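You operate a simulated robot arm through the tools that you are given. There is no shell and no other tool. Be economical: measure what you need, move in short steps, check, and stop when the job is done.

You are at the controls of a simulated robot arm. One attempt, no reset.

TASK
Put things in order on the top of table w. At the end: the orange cup stands where the white bottle (marked "Q537") stood; the white bottle from the top of table w stands where the yellow stop block stood; the white tiny follower stands where the orange cup stood; the yellow stop block from the top of table w is on the blue tray; whatever was shut is shut again. Leave all else as you found it, and nothing knocked over. Set down upright: yellow stop block.

It is judged by the outcome, as a careful person would: the job done as asked, and still so three seconds after it is handed in. It fails if anything else is knocked over, pushed out of place, dropped, spilled or broken.

THE ROBOT
A 7-joint arm with a two-finger parallel gripper, fixed in place. Base frame: the origin is at the foot of the arm, x ahead of it, y to its left, z up; the work surface is at about z = 0. Lengths are in mm, angles in rad, forces in N, time in s.
With the tool pointing down near the work surface it reaches from about 220 to 580 mm from the base axis. Its first joint turns from -1.152 to 1.152 rad. Payload 2.5 kg.
Tool frame: the origin (TCP) lies between the finger pads and is the grasp point; the fingertips stand 23 mm ahead of it; z points along the fingers, y is the line along which they close. Largest opening 94 mm; finger width 38, thickness 10; the body of the gripper, 54 by 96 mm, starts 39 mm behind the TCP.
Orientation is told as [roll, pitch, yaw] about the base's x, y, z axes, in that order, counted from this pose: with the fingers straight down and closing along the base's y, the tool's x points along the base's -x, its y along +y and its z along -z.

THE INTERFACE
- The arm moves only by the tool drive_tool. Its argument "increments" is a list of rows, each a list of 6 numbers: the shift along the tool's x, y, z in m, then the turn, a rotation vector about the tool's x, y, z in rad. In form: [[x, y, z, ax, ay, az], ...]. A call has 1 to 10 rows; each row shifts and turns the commanded pose from where the row before left it, along the tool's axes as they then stand. "grip" is the closure, from 0 (fully open) to 1 (shut), set as the call begins (left out, the last holds). Each row takes 0.2 s and may step no farther than 50 mm and 0.15 rad from the row before; otherwise, or with a gripper value out of range, the whole call is refused. A pose out of reach is approached as far as the arm can. The call stops where the force on the tool passes 40 N (or 10 N more than at its start, if that is more) or the arm is blocked; 0.2 s more then pass. Each finger travels about 108 mm/s and halts on what it meets, pressing with about 30 N; the grip force reading is that of the motor and also rises with nothing between the fingers. The clock runs only during rows and for 0.2 s after the last one: add rows that do not move to give the fingers time. The reply holds the time, the measured pose of the TCP, the force on the tool along the base axes, the opening and the grip force, in the units named above and with some noise, with the torque about the TCP (base axes, N m) and any sound that the robot's microphone picked up.
- Cameras (640 x 400 px; columns grow to the right, rows downward): "scene" is fixed at [116.3, -406.4, 541]; the picture's right is [0.84, -0.55, 0.00], its down [-0.32, -0.49, -0.81] and it looks along [0.44, 0.68, -0.59] (base axes); focal length 309 px, centre (320, 200). "wrist" rides on the gripper at [86, 16, -74] in the tool frame; the picture's right is [-0.18, 0.98, 0.00], its down [-0.58, -0.11, -0.81] and it looks along [-0.79, -0.15, 0.59] (tool axes); focal length 243 px, centre (320, 200). There is no depth. A picture from a camera that has moved, and an enlarged one, comes with that camera's place and axes in the base frame and with its lens.
- camera(camera): a new picture of that camera. It takes no simulated time.
- close_up(camera, box): a new picture of the part [left, top, right, bottom] of that camera's present view, enlarged. It takes no simulated time.
- job_done(): hands the job in; it is judged then, once.

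Work in short steps. Places have to be worked out from the pictures, the camera data and where the tool is seen: move nearer, look again, correct. Check each grasp and each placing, and mend what went wrong. You have 120 turns and 64 pictures in all, those below and enlarged ones among them. Open the gripper and draw the arm clear of the work before you hand the job in, unless the task says otherwise; then end with one line.

The tools are called after "Call:" as a command line: name --pt "numbers of a row" for each row, then --argument value for the rest, lists and objects as JSON in quotes. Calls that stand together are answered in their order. drive_tool: Moves the arm, as the interface text tells. Its arguments: {"type":"object","properties":{"increments":{"type":"array"},"grip":{"type":"number"}},"required":["increments"]} The other tools are called the same way: camera (camera) takes a picture; close_up (camera, box) takes an enlarged picture of a part of a camera's view; job_done () hands the job in.

At the start:

```text
time_s: 0.0
position: [417.6, 141.2, 307.4]
tool_rot: [0.001, -0.002, 0.001]
wrist_force: [-0.1, -0.3, 1.3]
wrist_torque: [-0.02, 0.01, 0.0]
opening: 94.1
gripper_force: 0.1
```

scene: 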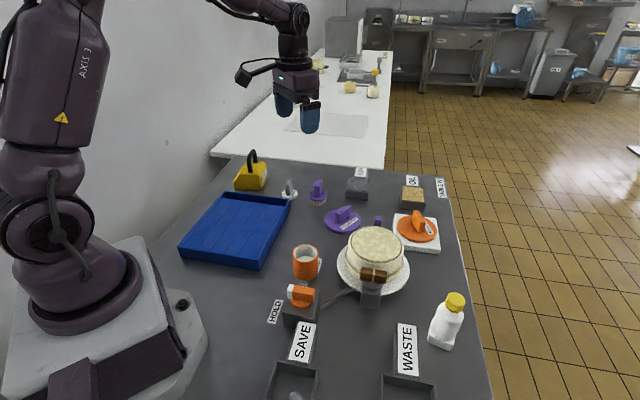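
wrist: 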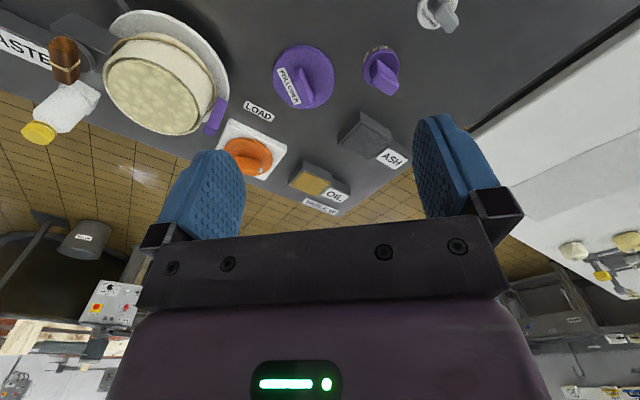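

I'll look closer at the table contents before planning.

Call:
close_up --camera "scene" --box '[160, 140, 340, 260]'

Call:
close_up --camera "scene" --box '[310, 150, 490, 270]'

Call:
close_up --camera "scene" --box '[250, 230, 490, 400]'

```text
3.33 times, centred on (250, 200) of scene
camera zoom: at [116.3, -406.4, 541.0], right [0.84, -0.55, 0.0], down [-0.32, -0.49, -0.81], along [0.44, 0.68, -0.59], focal length 1029 px, centre (553, 200)
```

zoom: 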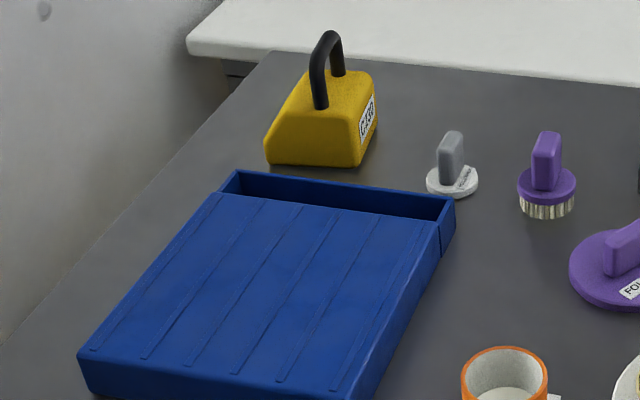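

```text
3.33 times, centred on (400, 210) of scene
camera zoom: at [116.3, -406.4, 541.0], right [0.84, -0.55, 0.0], down [-0.32, -0.49, -0.81], along [0.44, 0.68, -0.59], focal length 1029 px, centre (53, 167)
```

zoom: 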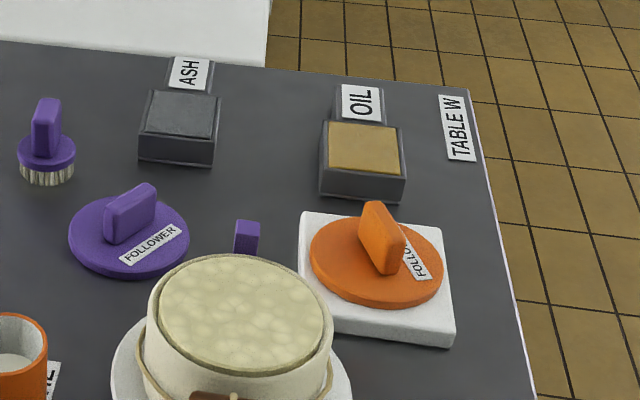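

```text
2.35 times, centred on (370, 315) of scene
camera zoom: at [116.3, -406.4, 541.0], right [0.84, -0.55, 0.0], down [-0.32, -0.49, -0.81], along [0.44, 0.68, -0.59], focal length 726 px, centre (202, -71)
```

zoom: 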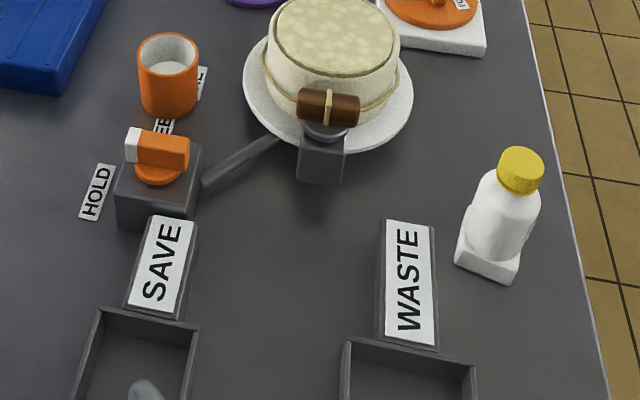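

The order that needs no temporary parking: yellow block → tray, bottle → block's spot, cup → bottle's spot, follower → cup's spot. I estimate block (383,423), bottle (477,-267), cup (340,-5), follower (458,290). First I retract high and turn toward the block for a better view.

Call:
drive_tool --pt "0.04 0.012 0 0 0 0" --pt "0.04 0.012 0 0 0 0" --pt "0.04 0.012 0 0 0 0" --pt "0.04 0.012 0 0 0 0" --pt "0.03 0.012 0 0 0 0" --pt "0 0 0 0 0 -0.15" --pt "0 0 0 0 0 -0.15" --pt "0 0 0 0 0 -0.15" --pt "0 0 0 0 0 -0.15" --pt "0 0 0 0 0 -0.15" --grip 0

Call:
camera --camera "wrist"

Call:
camera --camera "scene"

```text
time_s: 2.2
position: [228.0, 200.6, 308.1]
tool_rot: [0.0, 0.0, 0.752]
wrist_force: [-1.1, -1.1, -0.4]
wrist_torque: [-0.01, 0.01, -0.02]
opening: 94.2
gripper_force: 0.1
```

```text
58 pictures are left
camera wrist: at [154.7, 154.1, 382.2], right [-0.54, 0.84, 0.0], down [0.5, 0.32, 0.81], along [0.68, 0.43, -0.59], focal length 243 px, centre (320, 200)
```

wrist: 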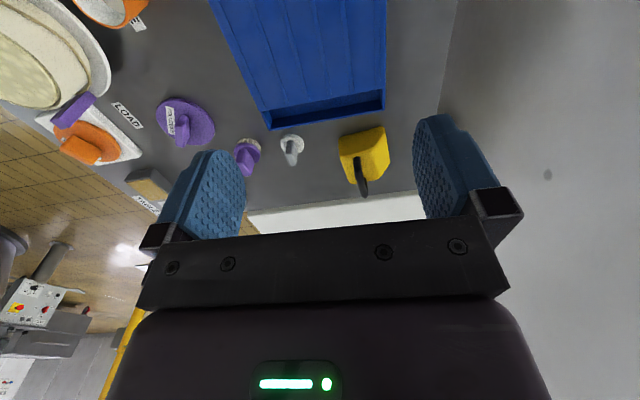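

```text
57 pictures are left
```

scene: 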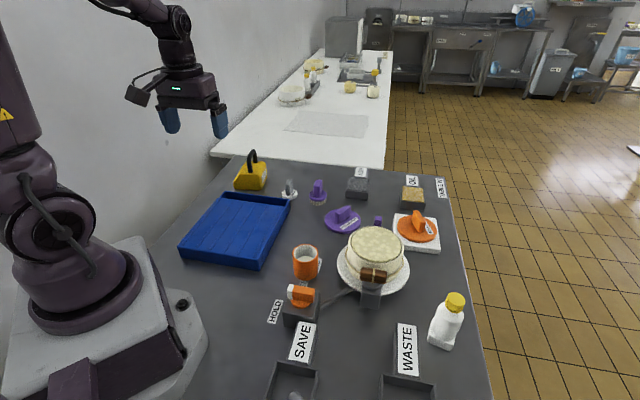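

The block, tray and follower are visible. I'll enlarge the region for measuring.

Call:
close_up --camera "wrist" --box '[200, 0, 440, 210]'

```text
1.90 times, centred on (320, 105) of wrist
camera zoom: at [154.7, 154.1, 382.2], right [-0.54, 0.84, 0.0], down [0.5, 0.32, 0.81], along [0.68, 0.43, -0.59], focal length 462 px, centre (320, 381)
```

zoom: 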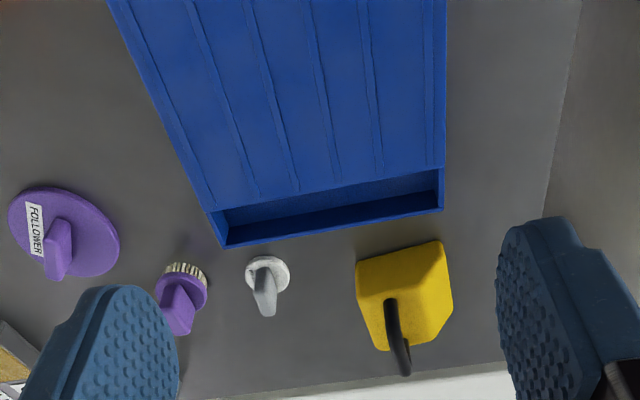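

Block centre about (384,415) with its handle running roughly along yaw 0.88, apex near z=115. I approach above and behind it for a closer look.

Call:
drive_tool --pt "0 0 0 0 0 -0.13" --pt "-0.0418 0.0008 0.027 0 0 0" --pt "-0.0418 0.0008 0.027 0 0 0" --pt "-0.0418 0.0008 0.027 0 0 0" --pt "-0.0418 0.0008 0.027 0 0 0" --pt "0 0 0 0 0 0"

Call:
camera --camera "wrist"

Call:
close_up --camera "scene" --box '[190, 100, 310, 210]'

```text
time_s: 3.6
position: [334.9, 331.1, 202.2]
tool_rot: [0.0, 0.0, 0.88]
wrist_force: [-0.1, -0.1, 0.1]
wrist_torque: [0.0, 0.03, 0.02]
opening: 93.8
gripper_force: 0.0
```

```text
55 pictures are left
camera wrist: at [268.2, 274.9, 275.5], right [-0.64, 0.77, 0.0], down [0.45, 0.38, 0.81], along [0.62, 0.52, -0.59], focal length 243 px, centre (320, 200)
```

wrist: 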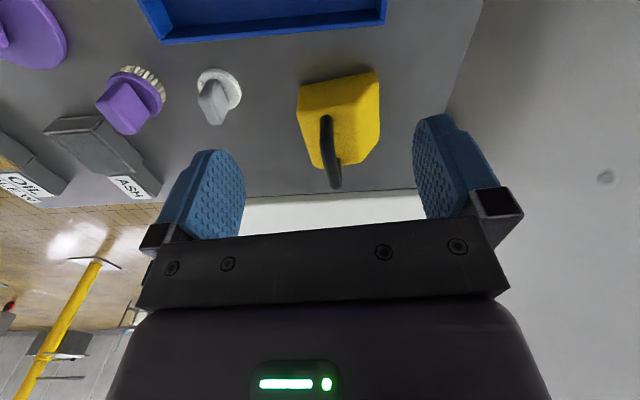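

```text
3.64 times, centred on (250, 155) of scene
camera zoom: at [116.3, -406.4, 541.0], right [0.84, -0.55, 0.0], down [-0.32, -0.49, -0.81], along [0.44, 0.68, -0.59], focal length 1122 px, centre (574, 364)
```

zoom: 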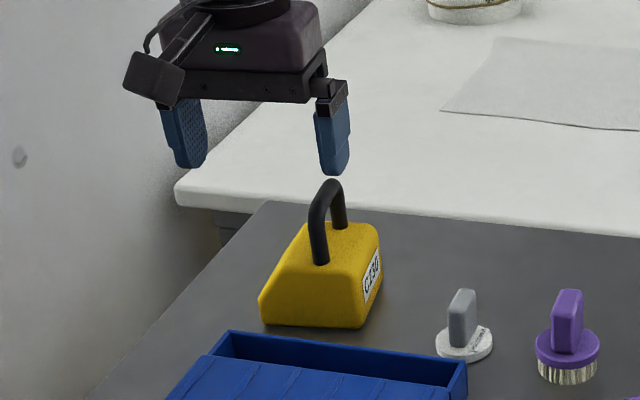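

Call:
close_up --camera "wrist" --box '[190, 40, 400, 200]'

```text
2.50 times, centred on (295, 120) of wrist
camera zoom: at [268.2, 274.9, 275.5], right [-0.64, 0.77, 0.0], down [0.45, 0.38, 0.81], along [0.62, 0.52, -0.59], focal length 606 px, centre (382, 400)
```

zoom: 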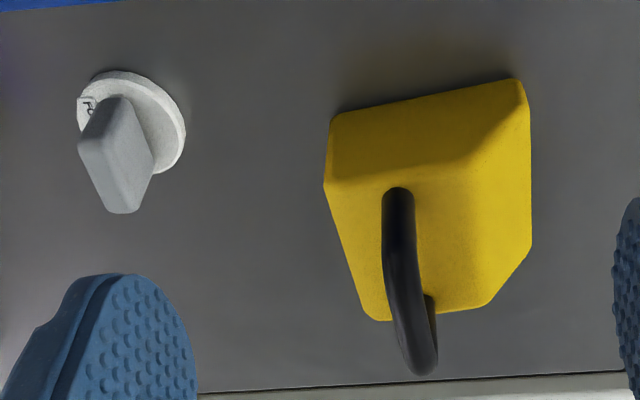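

Handle mid is about (391,394), apex ~z 120, yaw ~0.89. I move above the handle, stopping just above it to check alignment.

Call:
drive_tool --pt "-0.042 -0.0015 0 0 0 -0.01" --pt "-0.042 -0.0015 0 0 0 0" --pt "0 0 0.022 0 0 0" --pt "0 0 0.022 0 0 0" --pt "0 0 0 0 0 0"

Call:
close_up --camera "wrist" --box '[150, 50, 500, 250]'

Call:
close_up --camera "scene" --box '[190, 100, 310, 210]'

```text
time_s: 4.8
position: [387.8, 394.2, 156.2]
tool_rot: [0.001, -0.002, 0.891]
wrist_force: [-0.1, 0.2, -1.2]
wrist_torque: [0.02, 0.03, -0.02]
opening: 93.8
gripper_force: 0.0
```

```text
1.83 times, centred on (325, 150) of wrist
camera zoom: at [321.8, 338.3, 230.5], right [-0.65, 0.76, 0.0], down [0.45, 0.38, 0.81], along [0.61, 0.52, -0.59], focal length 444 px, centre (311, 291)
```

zoom: 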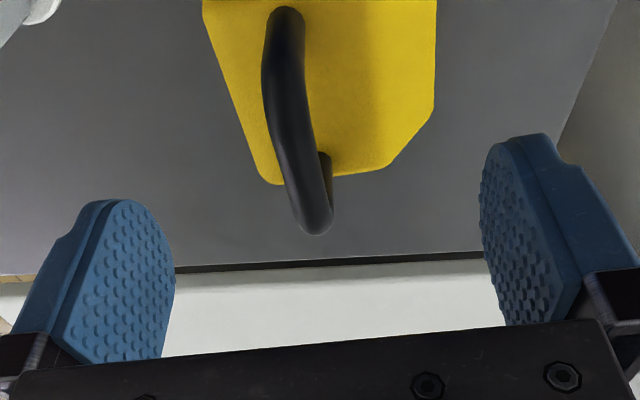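

```text
3.64 times, centred on (250, 155) of scene
camera zoom: at [116.3, -406.4, 541.0], right [0.84, -0.55, 0.0], down [-0.32, -0.49, -0.81], along [0.44, 0.68, -0.59], focal length 1122 px, centre (574, 364)
```

zoom: 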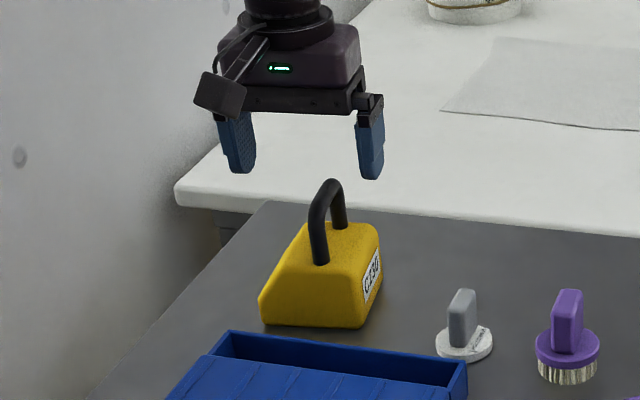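

Lateral correction about -4 mm and 7 mm further along; then descend to z≈108 and close with waits.

Call:
drive_tool --pt "-0.007 -0.004 0.016 0 0 0" --pt "0 0 0.016 0 0 0" --pt "0 0 0.016 0 0 0" --pt "0 0 0 0 0 0"

Call:
close_up --camera "scene" --box '[190, 100, 310, 210]'

```text
time_s: 5.8
position: [395.7, 396.5, 107.4]
tool_rot: [0.0, 0.0, 0.89]
wrist_force: [-0.4, -0.3, -0.1]
wrist_torque: [0.0, -0.01, -0.03]
opening: 94.1
gripper_force: 0.1
```

```text
3.64 times, centred on (250, 155) of scene
camera zoom: at [116.3, -406.4, 541.0], right [0.84, -0.55, 0.0], down [-0.32, -0.49, -0.81], along [0.44, 0.68, -0.59], focal length 1122 px, centre (574, 364)
```

zoom: 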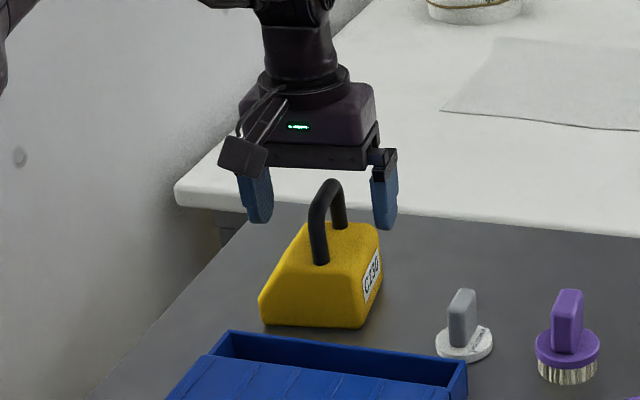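

Fingers straddle the handle evenly. Close.

Call:
drive_tool --pt "0 0 0 0 0 0" --pt "0 0 0 0 0 0" --pt "0 0 0 0 0 0" --pt "0 0 0 0 0 0" --grip 1

Call:
close_up --camera "scene" --box '[190, 100, 310, 210]'

```text
time_s: 6.8
position: [394.6, 396.2, 107.3]
tool_rot: [0.0, 0.001, 0.891]
wrist_force: [-0.3, -2.9, 0.2]
wrist_torque: [0.01, -0.08, 0.11]
opening: 14.1
gripper_force: 29.9
```

```text
3.64 times, centred on (250, 155) of scene
camera zoom: at [116.3, -406.4, 541.0], right [0.84, -0.55, 0.0], down [-0.32, -0.49, -0.81], along [0.44, 0.68, -0.59], focal length 1122 px, centre (574, 364)
```

zoom: 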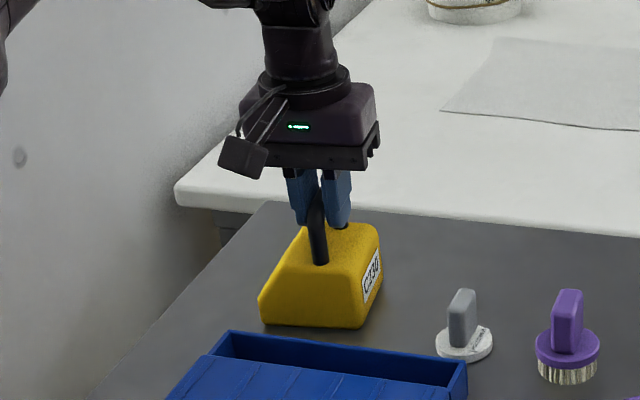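

Gripped without shifting the block (opening 14 mm). Its base centre is ~(385,409). Lift 100 mm first and check.

Call:
drive_tool --pt "0 0 -0.015 0 0 0" --pt "0 0 -0.025 0 0 0" --pt "0 0 -0.03 0 0 0" --pt "0 0 -0.03 0 0 0" --pt "0 0 0 0 0 0"

Call:
close_up --camera "scene" --box '[160, 60, 340, 270]'

```text
time_s: 8.0
position: [394.7, 395.8, 206.3]
tool_rot: [-0.001, 0.001, 0.891]
wrist_force: [-0.5, -0.1, -4.1]
wrist_torque: [-0.02, -0.07, 0.0]
opening: 13.8
gripper_force: 29.9
```

```text
1.90 times, centred on (250, 165) of scene
camera zoom: at [116.3, -406.4, 541.0], right [0.84, -0.55, 0.0], down [-0.32, -0.49, -0.81], along [0.44, 0.68, -0.59], focal length 588 px, centre (453, 267)
```

zoom: 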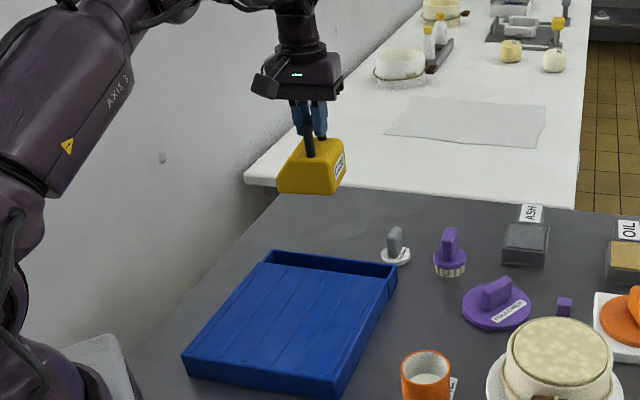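

The block is lifted level. Now carry it over the tray.

Call:
drive_tool --pt "0.03 -0.0059 0 0 0 0" --pt "0.042 -0.0059 0 0 0 0" --pt "0.042 -0.0059 0 0 0 0" --pt "0.042 -0.0059 0 0 0 0" --pt "0.042 -0.0059 0 0 0 0" --pt "0.042 -0.0059 0 0 0 0.05" --pt "0 0 0 0 0 0.06" --pt "0 0 0 0 0 0"

Call:
close_up --camera "scene" --box '[130, 60, 340, 290]'

Call:
camera --camera "wrist"

```text
time_s: 9.8
position: [270.8, 188.9, 206.6]
tool_rot: [0.0, -0.001, 0.781]
wrist_force: [0.4, 0.5, -4.3]
wrist_torque: [-0.02, 0.01, -0.01]
opening: 14.3
gripper_force: 30.3
```

```text
1.74 times, centred on (235, 175) of scene
camera zoom: at [116.3, -406.4, 541.0], right [0.84, -0.55, 0.0], down [-0.32, -0.49, -0.81], along [0.44, 0.68, -0.59], focal length 537 px, centre (468, 244)
```

zoom: 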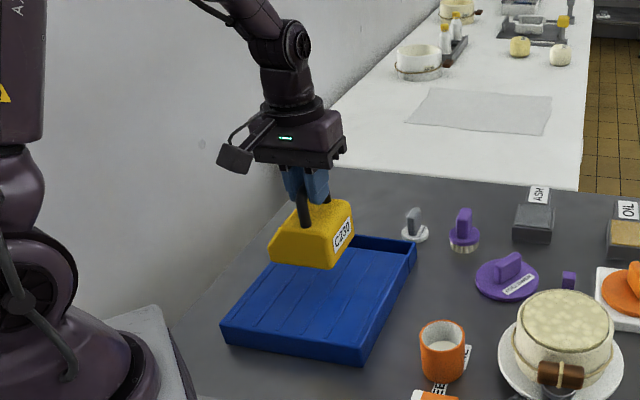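

```text
46 pictures are left
camera wrist: at [198.6, 141.0, 280.8], right [-0.56, 0.83, 0.0], down [0.49, 0.33, 0.81], along [0.67, 0.45, -0.59], focal length 243 px, centre (320, 200)
```

wrist: 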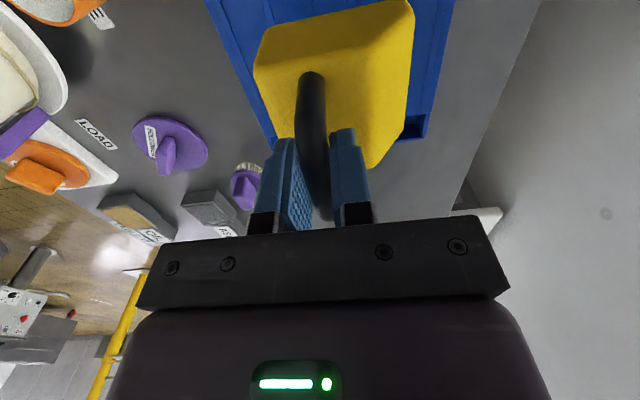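

Over the tray centre. Lower 58 mm, then creep.

Call:
drive_tool --pt "0 0 0.02 0 0 0" --pt "0 0 0.02 0 0 0" --pt "0 0 0.015 0 0 0" --pt "0 0 0.005 0 0 0" --pt "0 0 0 0 0 0"

Call:
close_up --camera "scene" --box '[160, 110, 310, 280]'

```text
time_s: 11.0
position: [269.9, 189.5, 147.7]
tool_rot: [-0.002, -0.001, 0.78]
wrist_force: [-9.3, -10.6, 29.9]
wrist_torque: [-0.14, 0.12, 0.1]
opening: 13.9
gripper_force: 29.6
```

```text
2.35 times, centred on (235, 195) of scene
camera zoom: at [116.2, -406.5, 541.0], right [0.84, -0.55, 0.0], down [-0.32, -0.49, -0.81], along [0.44, 0.68, -0.59], focal length 726 px, centre (520, 212)
```

zoom: 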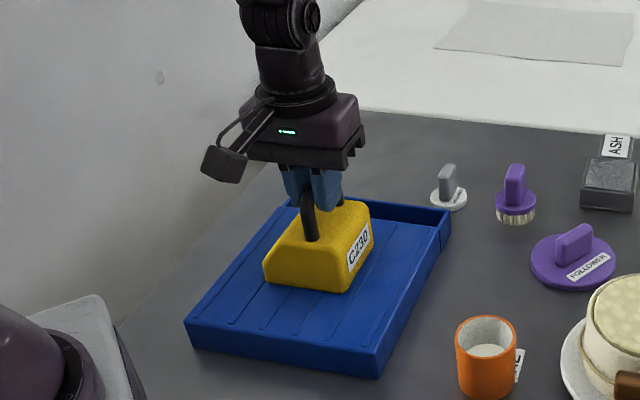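

Contact at 30 N: the block is seated on the ribbed surface. Ease up 1.5 mm, then open partway.

Call:
drive_tool --pt "0 0 -0.0015 0 0 0" --pt "0 0 0 0 0 0"

Call:
drive_tool --pt "0 0 0 0 0 0" --pt "0 0 0 0 0 0" --pt "0 0 0 0 0 0" --grip 0.4

Call:
close_up --camera "scene" --box '[160, 110, 310, 280]'

```text
time_s: 11.6
position: [270.8, 189.2, 148.6]
tool_rot: [0.002, -0.001, 0.778]
wrist_force: [-0.2, 0.4, -4.2]
wrist_torque: [-0.03, -0.02, -0.03]
opening: 13.7
gripper_force: 30.3
```

```text
time_s: 12.4
position: [270.9, 188.9, 149.0]
tool_rot: [-0.001, -0.001, 0.779]
wrist_force: [-0.4, -1.2, -0.8]
wrist_torque: [-0.01, -0.02, -0.01]
opening: 56.3
gripper_force: 0.0
```

```text
2.35 times, centred on (235, 195) of scene
camera zoom: at [116.3, -406.4, 541.0], right [0.84, -0.55, 0.0], down [-0.32, -0.49, -0.81], along [0.44, 0.68, -0.59], focal length 726 px, centre (520, 212)
```

zoom: 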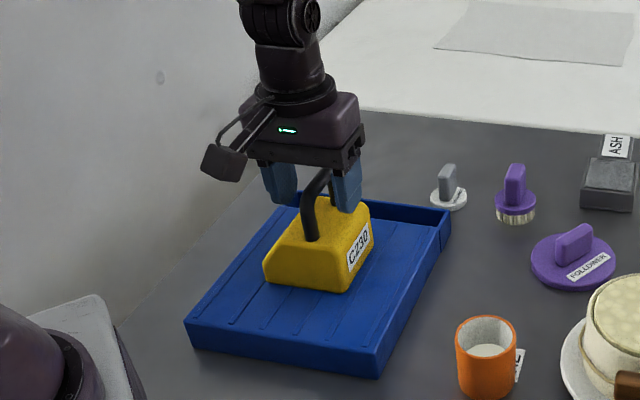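

Block placed. Rise clear, then swing across to view the bottle.

Call:
drive_tool --pt "0 0 -0.03 0 0 0" --pt "0 0 -0.04 0 0 0" --pt "0 0 -0.04 0 0 0" --pt "0 0 -0.04 0 0 0"

Call:
drive_tool --pt "0.0285 -0.034 0 0 0 0.05" --pt "0.03 -0.0325 0 0 0 0.0" --pt "0.03 -0.0325 0 0 0 0.0" --pt "0.03 -0.0325 0 0 0 0.0" --pt "0.03 -0.0325 0 0 0 0.0" --pt "0.03 -0.0325 0 0 0 0.0" --pt "0.03 -0.0325 0 0 0 0" --pt "0.03 -0.0325 0 0 0 0" --grip 0

Call:
drive_tool --pt "0 0 0 0 0 0.14" --pt "0 0 0 0 0 0.14" --pt "0 0 0 0 0 0.14" --pt "0 0 0 0 0 0.14" --pt "0 0 0 0 0 0.14" --pt "0 0 0 0 0 0.14" --pt "0 0 0 0 0 0.14" --pt "0 0 0 0 0 0.14" --pt "0 0 0 0 0 0.12"

Call:
camera --camera "wrist"

Call:
camera --camera "scene"

```text
time_s: 13.4
position: [270.3, 188.5, 302.2]
tool_rot: [0.002, 0.0, 0.781]
wrist_force: [0.2, -0.4, -0.2]
wrist_torque: [-0.01, -0.03, -0.02]
opening: 56.3
gripper_force: 0.1
```

```text
time_s: 15.2
position: [270.2, -167.8, 301.6]
tool_rot: [-0.001, 0.001, 0.731]
wrist_force: [-0.3, -0.1, -0.9]
wrist_torque: [0.0, 0.02, 0.01]
opening: 94.0
gripper_force: 0.0
```

```text
time_s: 17.2
position: [269.9, -164.7, 300.8]
tool_rot: [0.002, 0.001, -0.511]
wrist_force: [-0.6, 0.9, -0.2]
wrist_torque: [0.01, 0.02, -0.03]
opening: 93.9
gripper_force: 0.0
```

```text
43 pictures are left
camera wrist: at [204.4, -108.4, 373.7], right [0.64, 0.77, 0.0], down [0.45, -0.38, 0.81], along [0.62, -0.52, -0.59], focal length 243 px, centre (320, 200)
```

wrist: 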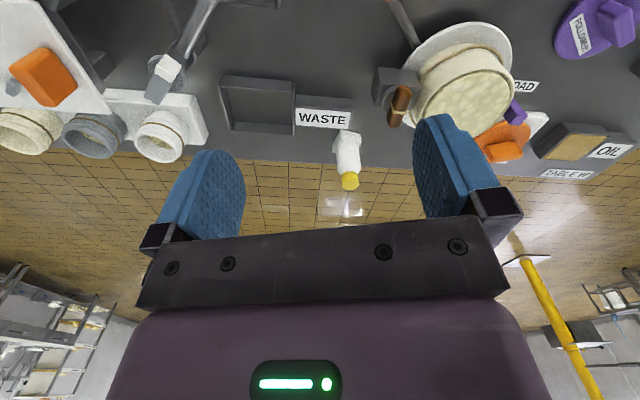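

```text
42 pictures are left
```

scene: 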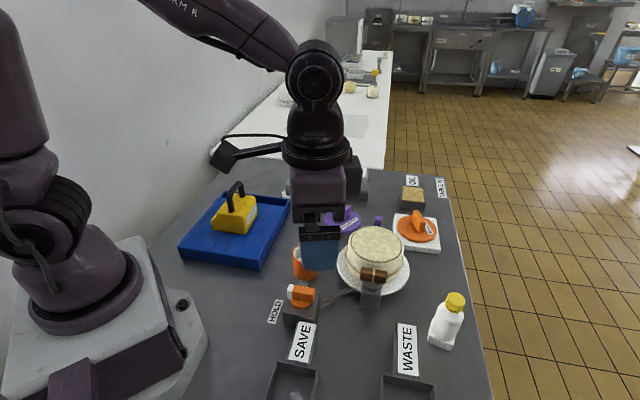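

Call:
close_up --camera "wrist" --box '[290, 90, 410, 200]'

Call:
close_up --camera "scene" --box '[380, 270, 500, 380]'

```text
3.64 times, centred on (350, 145) of wrist
camera zoom: at [204.4, -108.4, 373.7], right [0.64, 0.77, 0.0], down [0.45, -0.38, 0.81], along [0.62, -0.52, -0.59], focal length 882 px, centre (211, 400)
```

zoom: 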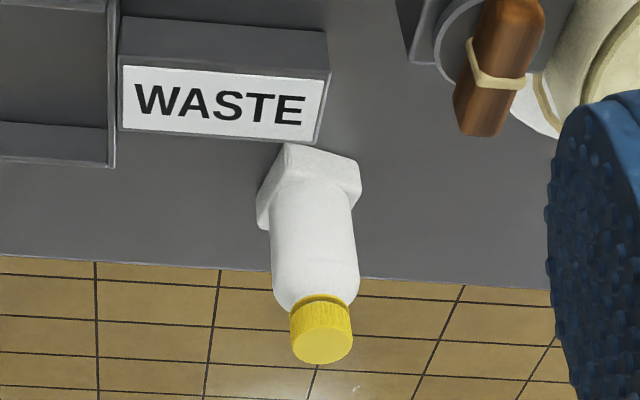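

```text
3.64 times, centred on (440, 325) of scene
camera zoom: at [116.3, -406.4, 541.0], right [0.84, -0.55, 0.0], down [-0.32, -0.49, -0.81], along [0.44, 0.68, -0.59], focal length 1122 px, centre (-116, -254)
```

zoom: 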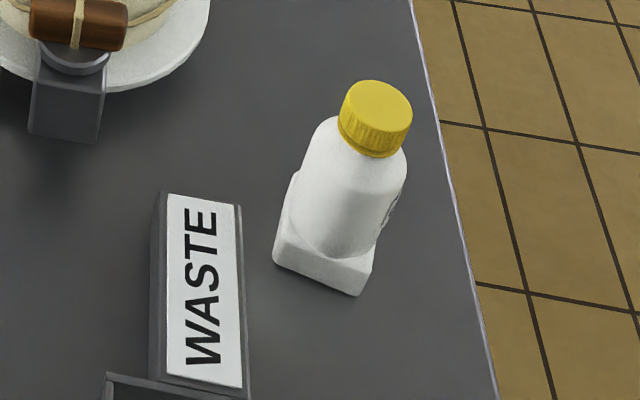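

Triangulated bottle axis (471,-265), cap top z≈118, body ~41 mm. Move above it at z≈165.

Call:
drive_tool --pt "-0.045 0.0022 0.02 0 0 0" --pt "-0.045 0.0022 0.02 0 0 0" --pt "-0.045 0.0022 0.02 0 0 0" --pt "-0.045 0.0022 0.02 0 0 0" --pt "-0.044 0.0022 0.02 0 0 0" --pt "0 0 0.03 0 0 0" --pt "0 0 0 0 0 0"

Call:
close_up --camera "scene" --box '[360, 210, 510, 360]'

Call:
camera --camera "wrist"

```text
time_s: 18.8
position: [473.3, -265.2, 168.6]
tool_rot: [0.0, 0.002, -0.508]
wrist_force: [0.0, -0.3, 0.1]
wrist_torque: [0.0, 0.02, 0.02]
opening: 94.0
gripper_force: 0.1
```

```text
2.67 times, centred on (435, 285) of scene
camera zoom: at [116.3, -406.4, 541.0], right [0.84, -0.55, 0.0], down [-0.32, -0.49, -0.81], along [0.44, 0.68, -0.59], focal length 823 px, centre (13, -27)
```

zoom: 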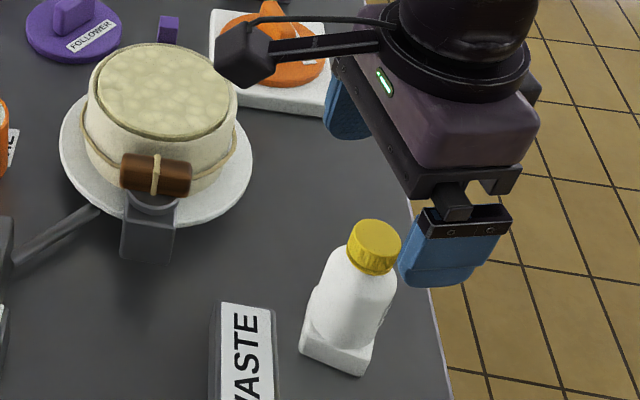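

```text
38 pictures are left
camera wrist: at [406.6, -208.7, 243.5], right [0.64, 0.77, 0.0], down [0.45, -0.38, 0.81], along [0.62, -0.52, -0.59], focal length 243 px, centre (320, 200)
```

wrist: 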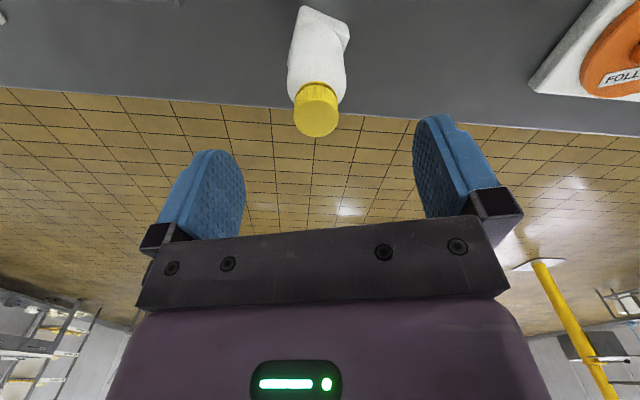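

Cap measured at about (470,-264.5). Small correction and descend to z≈84 (palm stays above the cap).

Call:
drive_tool --pt "0.003 -0.001 0.02 0 0 0" --pt "0 0 0.02 0 0 0" --pt "0 0 0.02 0 0 0" --pt "0 0 0.015 0 0 0" --pt "0 0 0.009 0 0 0" --pt "0 0 0 0 0 0"

Call:
close_up --camera "scene" --box '[380, 240, 510, 370]'

Call:
camera --camera "wrist"

```text
time_s: 20.2
position: [468.5, -264.4, 85.9]
tool_rot: [0.0, 0.0, -0.51]
wrist_force: [-0.6, -0.2, -0.2]
wrist_torque: [-0.01, 0.0, 0.01]
opening: 94.2
gripper_force: 0.1
```

```text
3.08 times, centred on (445, 305) of scene
camera zoom: at [116.3, -406.4, 541.0], right [0.84, -0.55, 0.0], down [-0.32, -0.49, -0.81], along [0.44, 0.68, -0.59], focal length 950 px, centre (-65, -123)
```

zoom: 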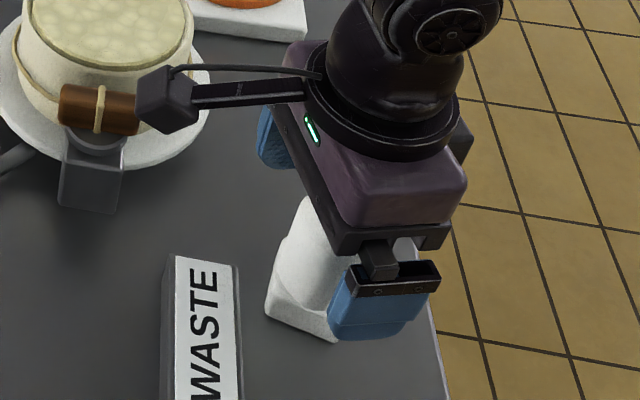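

```text
36 pictures are left
camera wrist: at [401.2, -208.7, 159.2], right [0.64, 0.77, 0.0], down [0.45, -0.38, 0.81], along [0.62, -0.52, -0.59], focal length 243 px, centre (320, 200)
```

wrist: 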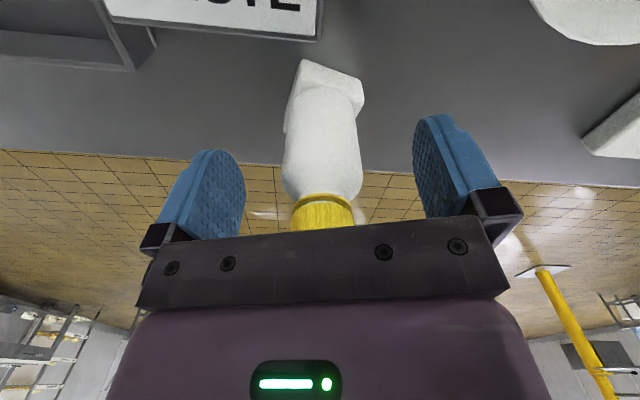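

Bottle nearly centred between the fingers (~2 mm to the tool's -y). Nudge and close.

Call:
drive_tool --pt "0 -0.0025 0 0 0 0" --pt "0 0 0 0 0 0"

Call:
drive_tool --pt "0 0 0 0 0 0" --pt "0 0 0 0 0 0" --pt "0 0 0 0 0 0" --pt "0 0 0 0 0 0" --grip 1

Call:
camera --camera "wrist"

```text
time_s: 20.8
position: [467.2, -267.5, 85.6]
tool_rot: [0.001, -0.001, -0.509]
wrist_force: [0.9, 0.1, 0.4]
wrist_torque: [0.01, -0.01, 0.02]
opening: 93.9
gripper_force: 0.1
```

```text
time_s: 21.8
position: [467.0, -267.1, 84.4]
tool_rot: [-0.001, -0.001, -0.51]
wrist_force: [-0.6, 1.4, 0.7]
wrist_torque: [0.09, -0.02, -0.05]
opening: 40.9
gripper_force: 30.0
```

```text
35 pictures are left
camera wrist: at [400.3, -210.6, 159.3], right [0.64, 0.77, 0.0], down [0.45, -0.38, 0.81], along [0.62, -0.52, -0.59], focal length 243 px, centre (320, 200)
```

wrist: 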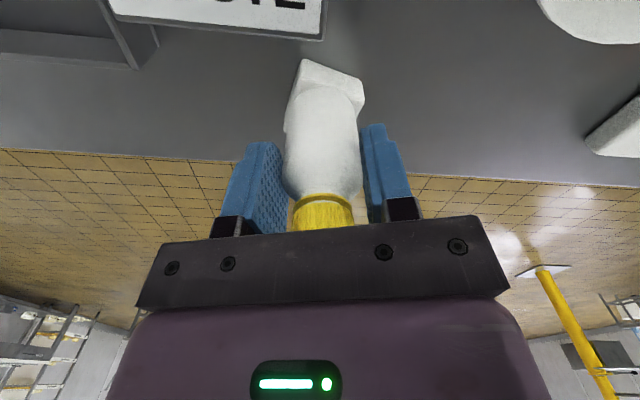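

Firm grip at 41 mm. Lift and retract.

Call:
drive_tool --pt "0 0 -0.01 0 0 0" --pt "0 0 -0.03 0 0 0" --pt "0 0 -0.04 0 0 0" --pt "0 0 -0.045 0 0 0" --pt "0 0 -0.045 0 0 0" --pt "0 0 0 0 0 0"

Call:
camera --camera "scene"

```text
time_s: 23.2
position: [465.5, -264.8, 257.5]
tool_rot: [0.0, 0.002, -0.509]
wrist_force: [-0.5, 0.9, -1.5]
wrist_torque: [-0.02, 0.0, -0.02]
opening: 40.9
gripper_force: 30.0
```

```text
34 pictures are left
```

scene: 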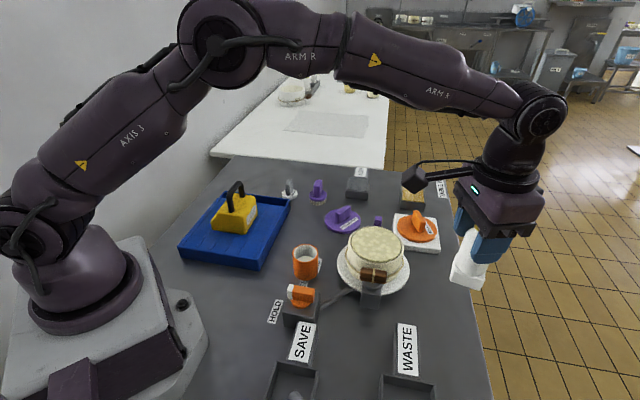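

Bottle held. Raise a bit, retract, then traverse and rotate toward the block's former spot.

Call:
drive_tool --pt "0.04 0 -0.02 0 0 0" --pt "0.045 0 -0.02 0 0 0" --pt "0.045 0 0 0 0 0" --pt "0.045 0 0 0 0 0" --pt "0.045 0 0 0 0 0"

Call:
drive_tool --pt "0.0207 0.0371 0 0 0 0" --pt "0.0207 0.0371 0 0 0 0" --pt "0.0207 0.0371 0 0 0 0" --pt "0.0207 0.0371 0 0 0 0" --pt "0.0207 0.0371 0 0 0 0" --pt "0.0207 0.0371 0 0 0 0" --pt "0.0207 0.0371 0 0 0 0" --pt "0.0207 0.0371 0 0 0 0"

Call:
drive_tool --pt "0 0 0 0 0 -0.13" --pt "0 0 0 0 0 -0.13" --pt "0 0 0 0 0 -0.13" --pt "0 0 0 0 0 -0.13" --pt "0 0 0 0 0 -0.13" --pt "0 0 0 0 0 -0.13" --pt "0 0 0 0 0 -0.13" --pt "0 0 0 0 0 -0.13" --pt "0 0 0 0 0 -0.13" --pt "0 0 0 0 0 -0.14"

```text
time_s: 24.4
position: [272.1, -157.7, 295.2]
tool_rot: [0.0, -0.003, -0.509]
wrist_force: [0.1, 0.6, -1.0]
wrist_torque: [0.02, 0.01, -0.04]
opening: 40.9
gripper_force: 29.9
```

```text
time_s: 26.2
position: [272.3, 181.4, 294.6]
tool_rot: [0.001, 0.0, -0.51]
wrist_force: [-0.1, 0.6, -1.3]
wrist_torque: [0.04, 0.01, 0.02]
opening: 41.0
gripper_force: 29.7
```

```text
time_s: 28.4
position: [274.6, 181.2, 296.7]
tool_rot: [0.0, 0.001, 0.802]
wrist_force: [0.8, -0.7, -1.6]
wrist_torque: [-0.01, 0.0, 0.0]
opening: 40.8
gripper_force: 29.7
```

Extend out above (385,409) and descend to z≈177.

Call:
drive_tool --pt "-0.0401 0.0132 0 0 0 0" --pt "-0.0401 0.0132 0 0 0 0" --pt "-0.0401 0.0132 0 0 0 0" --pt "-0.0401 0.0132 0 0 0 0" --pt "-0.0401 0.0132 0 0 0 0" --pt "-0.038 0.0132 0 0 0 0" --pt "0 0 0.04 0 0 0" --pt "0 0 0.04 0 0 0" --pt "0 0 0.04 0 0 0" --pt "0 0 0 0 0 0"

Call:
close_up --camera "scene" --box '[190, 70, 340, 220]'

```text
time_s: 30.6
position: [383.3, 406.9, 177.9]
tool_rot: [-0.001, -0.001, 0.802]
wrist_force: [0.4, -0.1, -2.0]
wrist_torque: [0.01, 0.03, -0.05]
opening: 40.9
gripper_force: 30.3
```

```text
2.67 times, centred on (265, 145) of scene
camera zoom: at [116.3, -406.4, 541.0], right [0.84, -0.55, 0.0], down [-0.32, -0.49, -0.81], along [0.44, 0.68, -0.59], focal length 823 px, centre (467, 347)
```

zoom: 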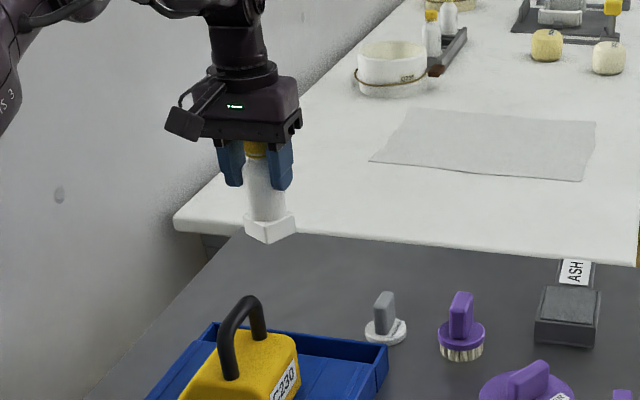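

Descend to just above contact, then creep.

Call:
drive_tool --pt "0 0 0.03 0 0 0" --pt "0 0 0.03 0 0 0" --pt "0 0 0.02 0 0 0" --pt "0 0 0.009 0 0 0" --pt "0 0 0.003 0 0 0" --pt "0 0 0 0 0 0"

Call:
close_up --camera "scene" --box '[160, 140, 340, 260]'

```text
time_s: 32.0
position: [384.6, 407.2, 86.0]
tool_rot: [0.0, -0.003, 0.801]
wrist_force: [-1.8, -2.0, 7.5]
wrist_torque: [-0.21, 0.19, 0.0]
opening: 41.0
gripper_force: 29.3
```

```text
3.33 times, centred on (250, 200) of scene
camera zoom: at [116.2, -406.5, 541.0], right [0.84, -0.55, 0.0], down [-0.32, -0.49, -0.81], along [0.44, 0.68, -0.59], focal length 1029 px, centre (553, 200)
```

zoom: 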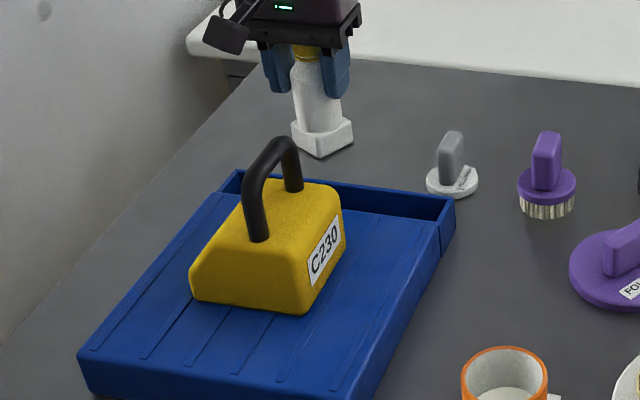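

Bottle is in contact, base centre matches the block's former base centre in the picture. Open partly and check.

Call:
drive_tool --pt "0 0 0 0 0 0" --pt "0 0 0 0 0 0" --pt "0 0 0 0 0 0" --pt "0 0 0 0 0 0" --grip 0.05

Call:
drive_tool --pt "0 0 -0.02 0 0 0" --pt "0 0 -0.04 0 0 0" --pt "0 0 -0.045 0 0 0" --pt "0 0 -0.045 0 0 0" --pt "0 0 -0.045 0 0 0"

Call:
close_up --camera "scene" --box '[160, 140, 340, 260]'

```text
time_s: 33.0
position: [383.1, 405.9, 85.1]
tool_rot: [0.001, 0.003, 0.801]
wrist_force: [-0.4, -0.4, 0.2]
wrist_torque: [-0.03, 0.0, 0.04]
opening: 89.3
gripper_force: 0.1
```

```text
time_s: 34.2
position: [384.0, 405.9, 277.6]
tool_rot: [-0.002, 0.0, 0.801]
wrist_force: [-0.4, 0.2, 0.9]
wrist_torque: [0.02, 0.02, -0.02]
opening: 89.2
gripper_force: 0.0
```

```text
3.33 times, centred on (250, 200) of scene
camera zoom: at [116.3, -406.4, 541.0], right [0.84, -0.55, 0.0], down [-0.32, -0.49, -0.81], along [0.44, 0.68, -0.59], focal length 1029 px, centre (553, 200)
```

zoom: 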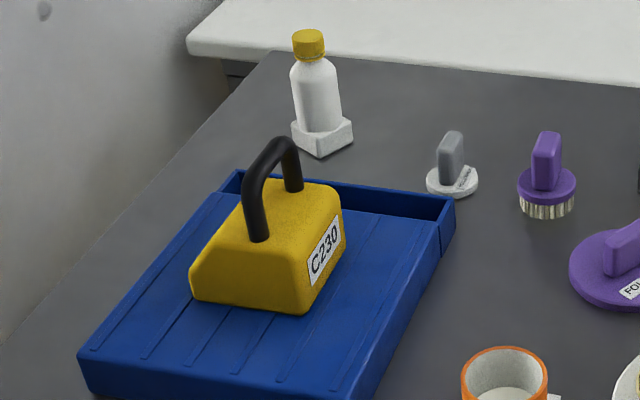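

Bottle stands upright in place. Now move to view the cup.

Call:
drive_tool --pt "0.0392 -0.018 0 0 0 0" --pt "0.0392 -0.018 0 0 0 0" --pt "0.0392 -0.018 0 0 0 0" --pt "0.0392 -0.018 0 0 0 0" --pt "0.0392 -0.018 0 0 0 0" --pt "0.0392 -0.018 0 0 0 0" --pt "0.0392 -0.018 0 0 0 0" --pt "0.0392 -0.018 0 0 0 0" --pt "0.0392 -0.018 0 0 0 0" --pt "0.0392 -0.018 0 0 0 0" --grip 0

Call:
drive_tool --pt "0 0 0 0 0 0.135" --pt "0 0 0 0 0 0.135" --pt "0 0 0 0 0 0.135" --pt "0 0 0 0 0 0.135" --pt "0 0 0 0 0 0.13" --pt "0 0 0 0 0 0.13" --pt "0 0 0 0 0 0"

Call:
camera --camera "wrist"

Call:
close_up --camera "scene" --box '[250, 220, 430, 340]'

```text
time_s: 36.4
position: [242.6, 2.0, 275.2]
tool_rot: [0.0, -0.001, 0.803]
wrist_force: [0.5, -0.3, 1.0]
wrist_torque: [-0.04, 0.03, 0.01]
opening: 94.2
gripper_force: 0.0
```

```text
time_s: 38.0
position: [241.0, 2.1, 278.6]
tool_rot: [-0.001, 0.001, -0.003]
wrist_force: [-0.5, -0.3, -0.6]
wrist_torque: [0.01, 0.0, -0.01]
opening: 93.9
gripper_force: 0.0
```

```text
30 pictures are left
camera wrist: at [154.9, 17.0, 353.3], right [0.19, 0.98, 0.0], down [0.58, -0.11, 0.81], along [0.79, -0.15, -0.59], focal length 243 px, centre (320, 200)
```

wrist: 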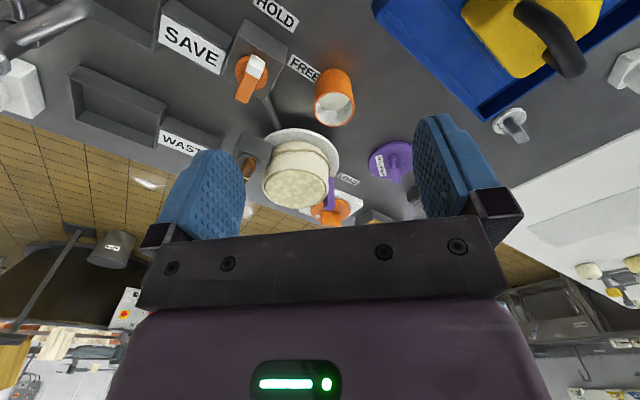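

```text
3.33 times, centred on (340, 280) of scene
camera zoom: at [116.3, -406.4, 541.0], right [0.84, -0.55, 0.0], down [-0.32, -0.49, -0.81], along [0.44, 0.68, -0.59], focal length 1029 px, centre (253, -67)
```

zoom: 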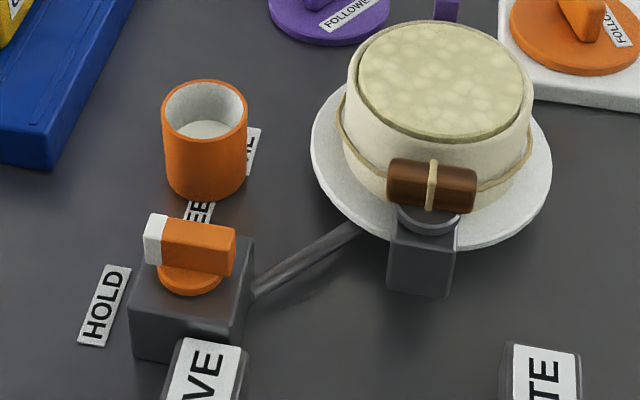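

Cup centre ≈ (343,1), rim z≈60, dia ≈54. With yaw 0 the fingers clear the HOLD box by ~30 mm. Move above at z≈130 and verify.

Call:
drive_tool --pt "-0.034 0 0.03 0 0 0" --pt "-0.034 0 0.03 0 0 0" --pt "-0.034 0 0.03 0 0 0" --pt "0 0 0.03 0 0 0" --pt "0 0 0.028 0 0 0" --pt "0 0 0 0 0 0"

Call:
camera --camera "wrist"

Call:
close_up --camera "scene" --box '[230, 180, 410, 340]'

```text
time_s: 39.4
position: [343.4, -0.5, 129.8]
tool_rot: [0.0, 0.0, -0.002]
wrist_force: [0.1, 0.3, 0.7]
wrist_torque: [-0.01, 0.0, 0.02]
opening: 94.0
gripper_force: 0.0
```

```text
28 pictures are left
camera wrist: at [257.3, 15.9, 204.4], right [0.18, 0.98, 0.0], down [0.58, -0.11, 0.81], along [0.79, -0.15, -0.59], focal length 243 px, centre (320, 200)
```

wrist: 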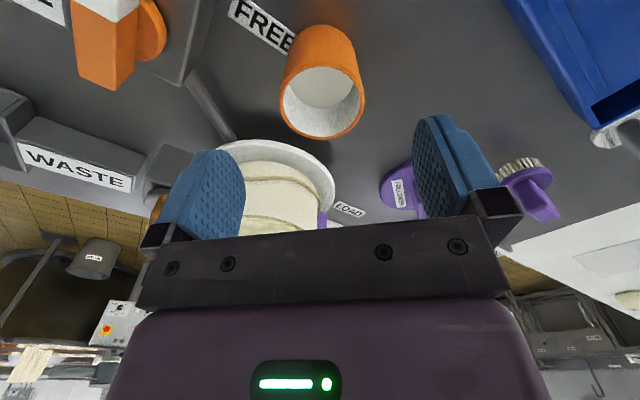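

```text
2.50 times, centred on (320, 260) of scene
camera zoom: at [116.3, -406.4, 541.0], right [0.84, -0.55, 0.0], down [-0.32, -0.49, -0.81], along [0.44, 0.68, -0.59], focal length 772 px, centre (320, 50)
```

zoom: 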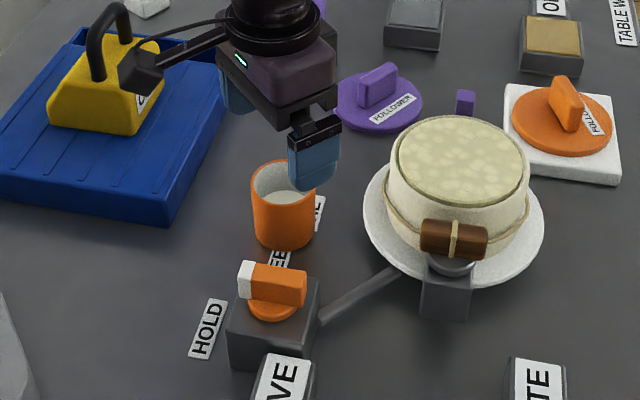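

Cup measured at (345,1). Descend to z≈40 and close.

Call:
drive_tool --pt "-0.0015 0.001 0.025 0 0 0" --pt "0 0 0.025 0 0 0" --pt "0 0 0.025 0 0 0" --pt "0 0 0.015 0 0 0" --pt "0 0 0 0 0 0"

Call:
camera --camera "wrist"

```text
time_s: 40.6
position: [342.3, 0.1, 40.5]
tool_rot: [0.001, -0.002, 0.001]
wrist_force: [-0.2, -0.9, 0.1]
wrist_torque: [0.0, 0.04, 0.02]
opening: 94.1
gripper_force: 0.0
```

```text
26 pictures are left
camera wrist: at [256.9, 15.9, 114.6], right [0.18, 0.98, 0.0], down [0.58, -0.11, 0.81], along [0.79, -0.15, -0.59], focal length 243 px, centre (320, 200)
```

wrist: 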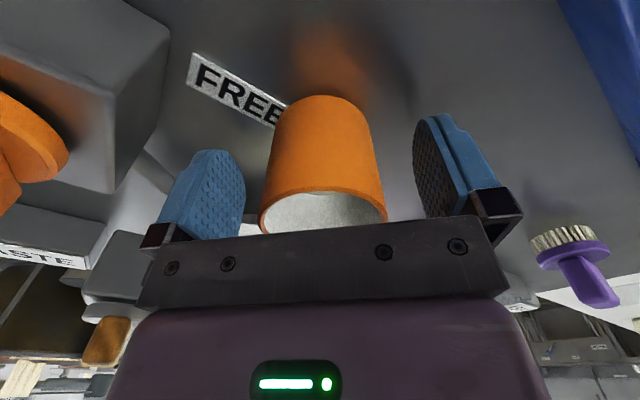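

Well centred. Close.

Call:
drive_tool --pt "0 0 0 0 0 0" --pt "0 0 0 0 0 0" --pt "0 0 0 0 0 0" --grip 1

Call:
drive_tool --pt "0 0 -0.005 0 0 0" --pt "0 0 -0.015 0 0 0" --pt "0 0 -0.02 0 0 0" --pt "0 0 -0.02 0 0 0" --pt "0 0 -0.02 0 0 0" --pt "0 0 -0.02 0 0 0" --pt "0 0 -0.02 0 0 0" --pt "0 0 -0.015 0 0 0" --pt "0 0 -0.005 0 0 0" --pt "0 0 0 0 0 0"

Call:
camera --camera "scene"

```text
time_s: 41.4
position: [342.8, -0.9, 41.1]
tool_rot: [-0.002, 0.0, -0.001]
wrist_force: [-0.2, 0.8, -0.6]
wrist_torque: [0.02, -0.03, 0.01]
opening: 53.9
gripper_force: 29.8
```

```text
time_s: 43.6
position: [343.8, 0.3, 181.7]
tool_rot: [-0.001, 0.001, 0.0]
wrist_force: [0.4, -0.8, -0.9]
wrist_torque: [0.0, -0.01, -0.03]
opening: 54.2
gripper_force: 30.1
```

```text
25 pictures are left
```

scene: 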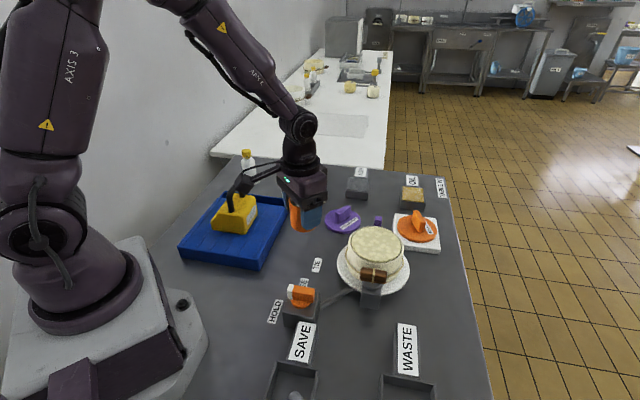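

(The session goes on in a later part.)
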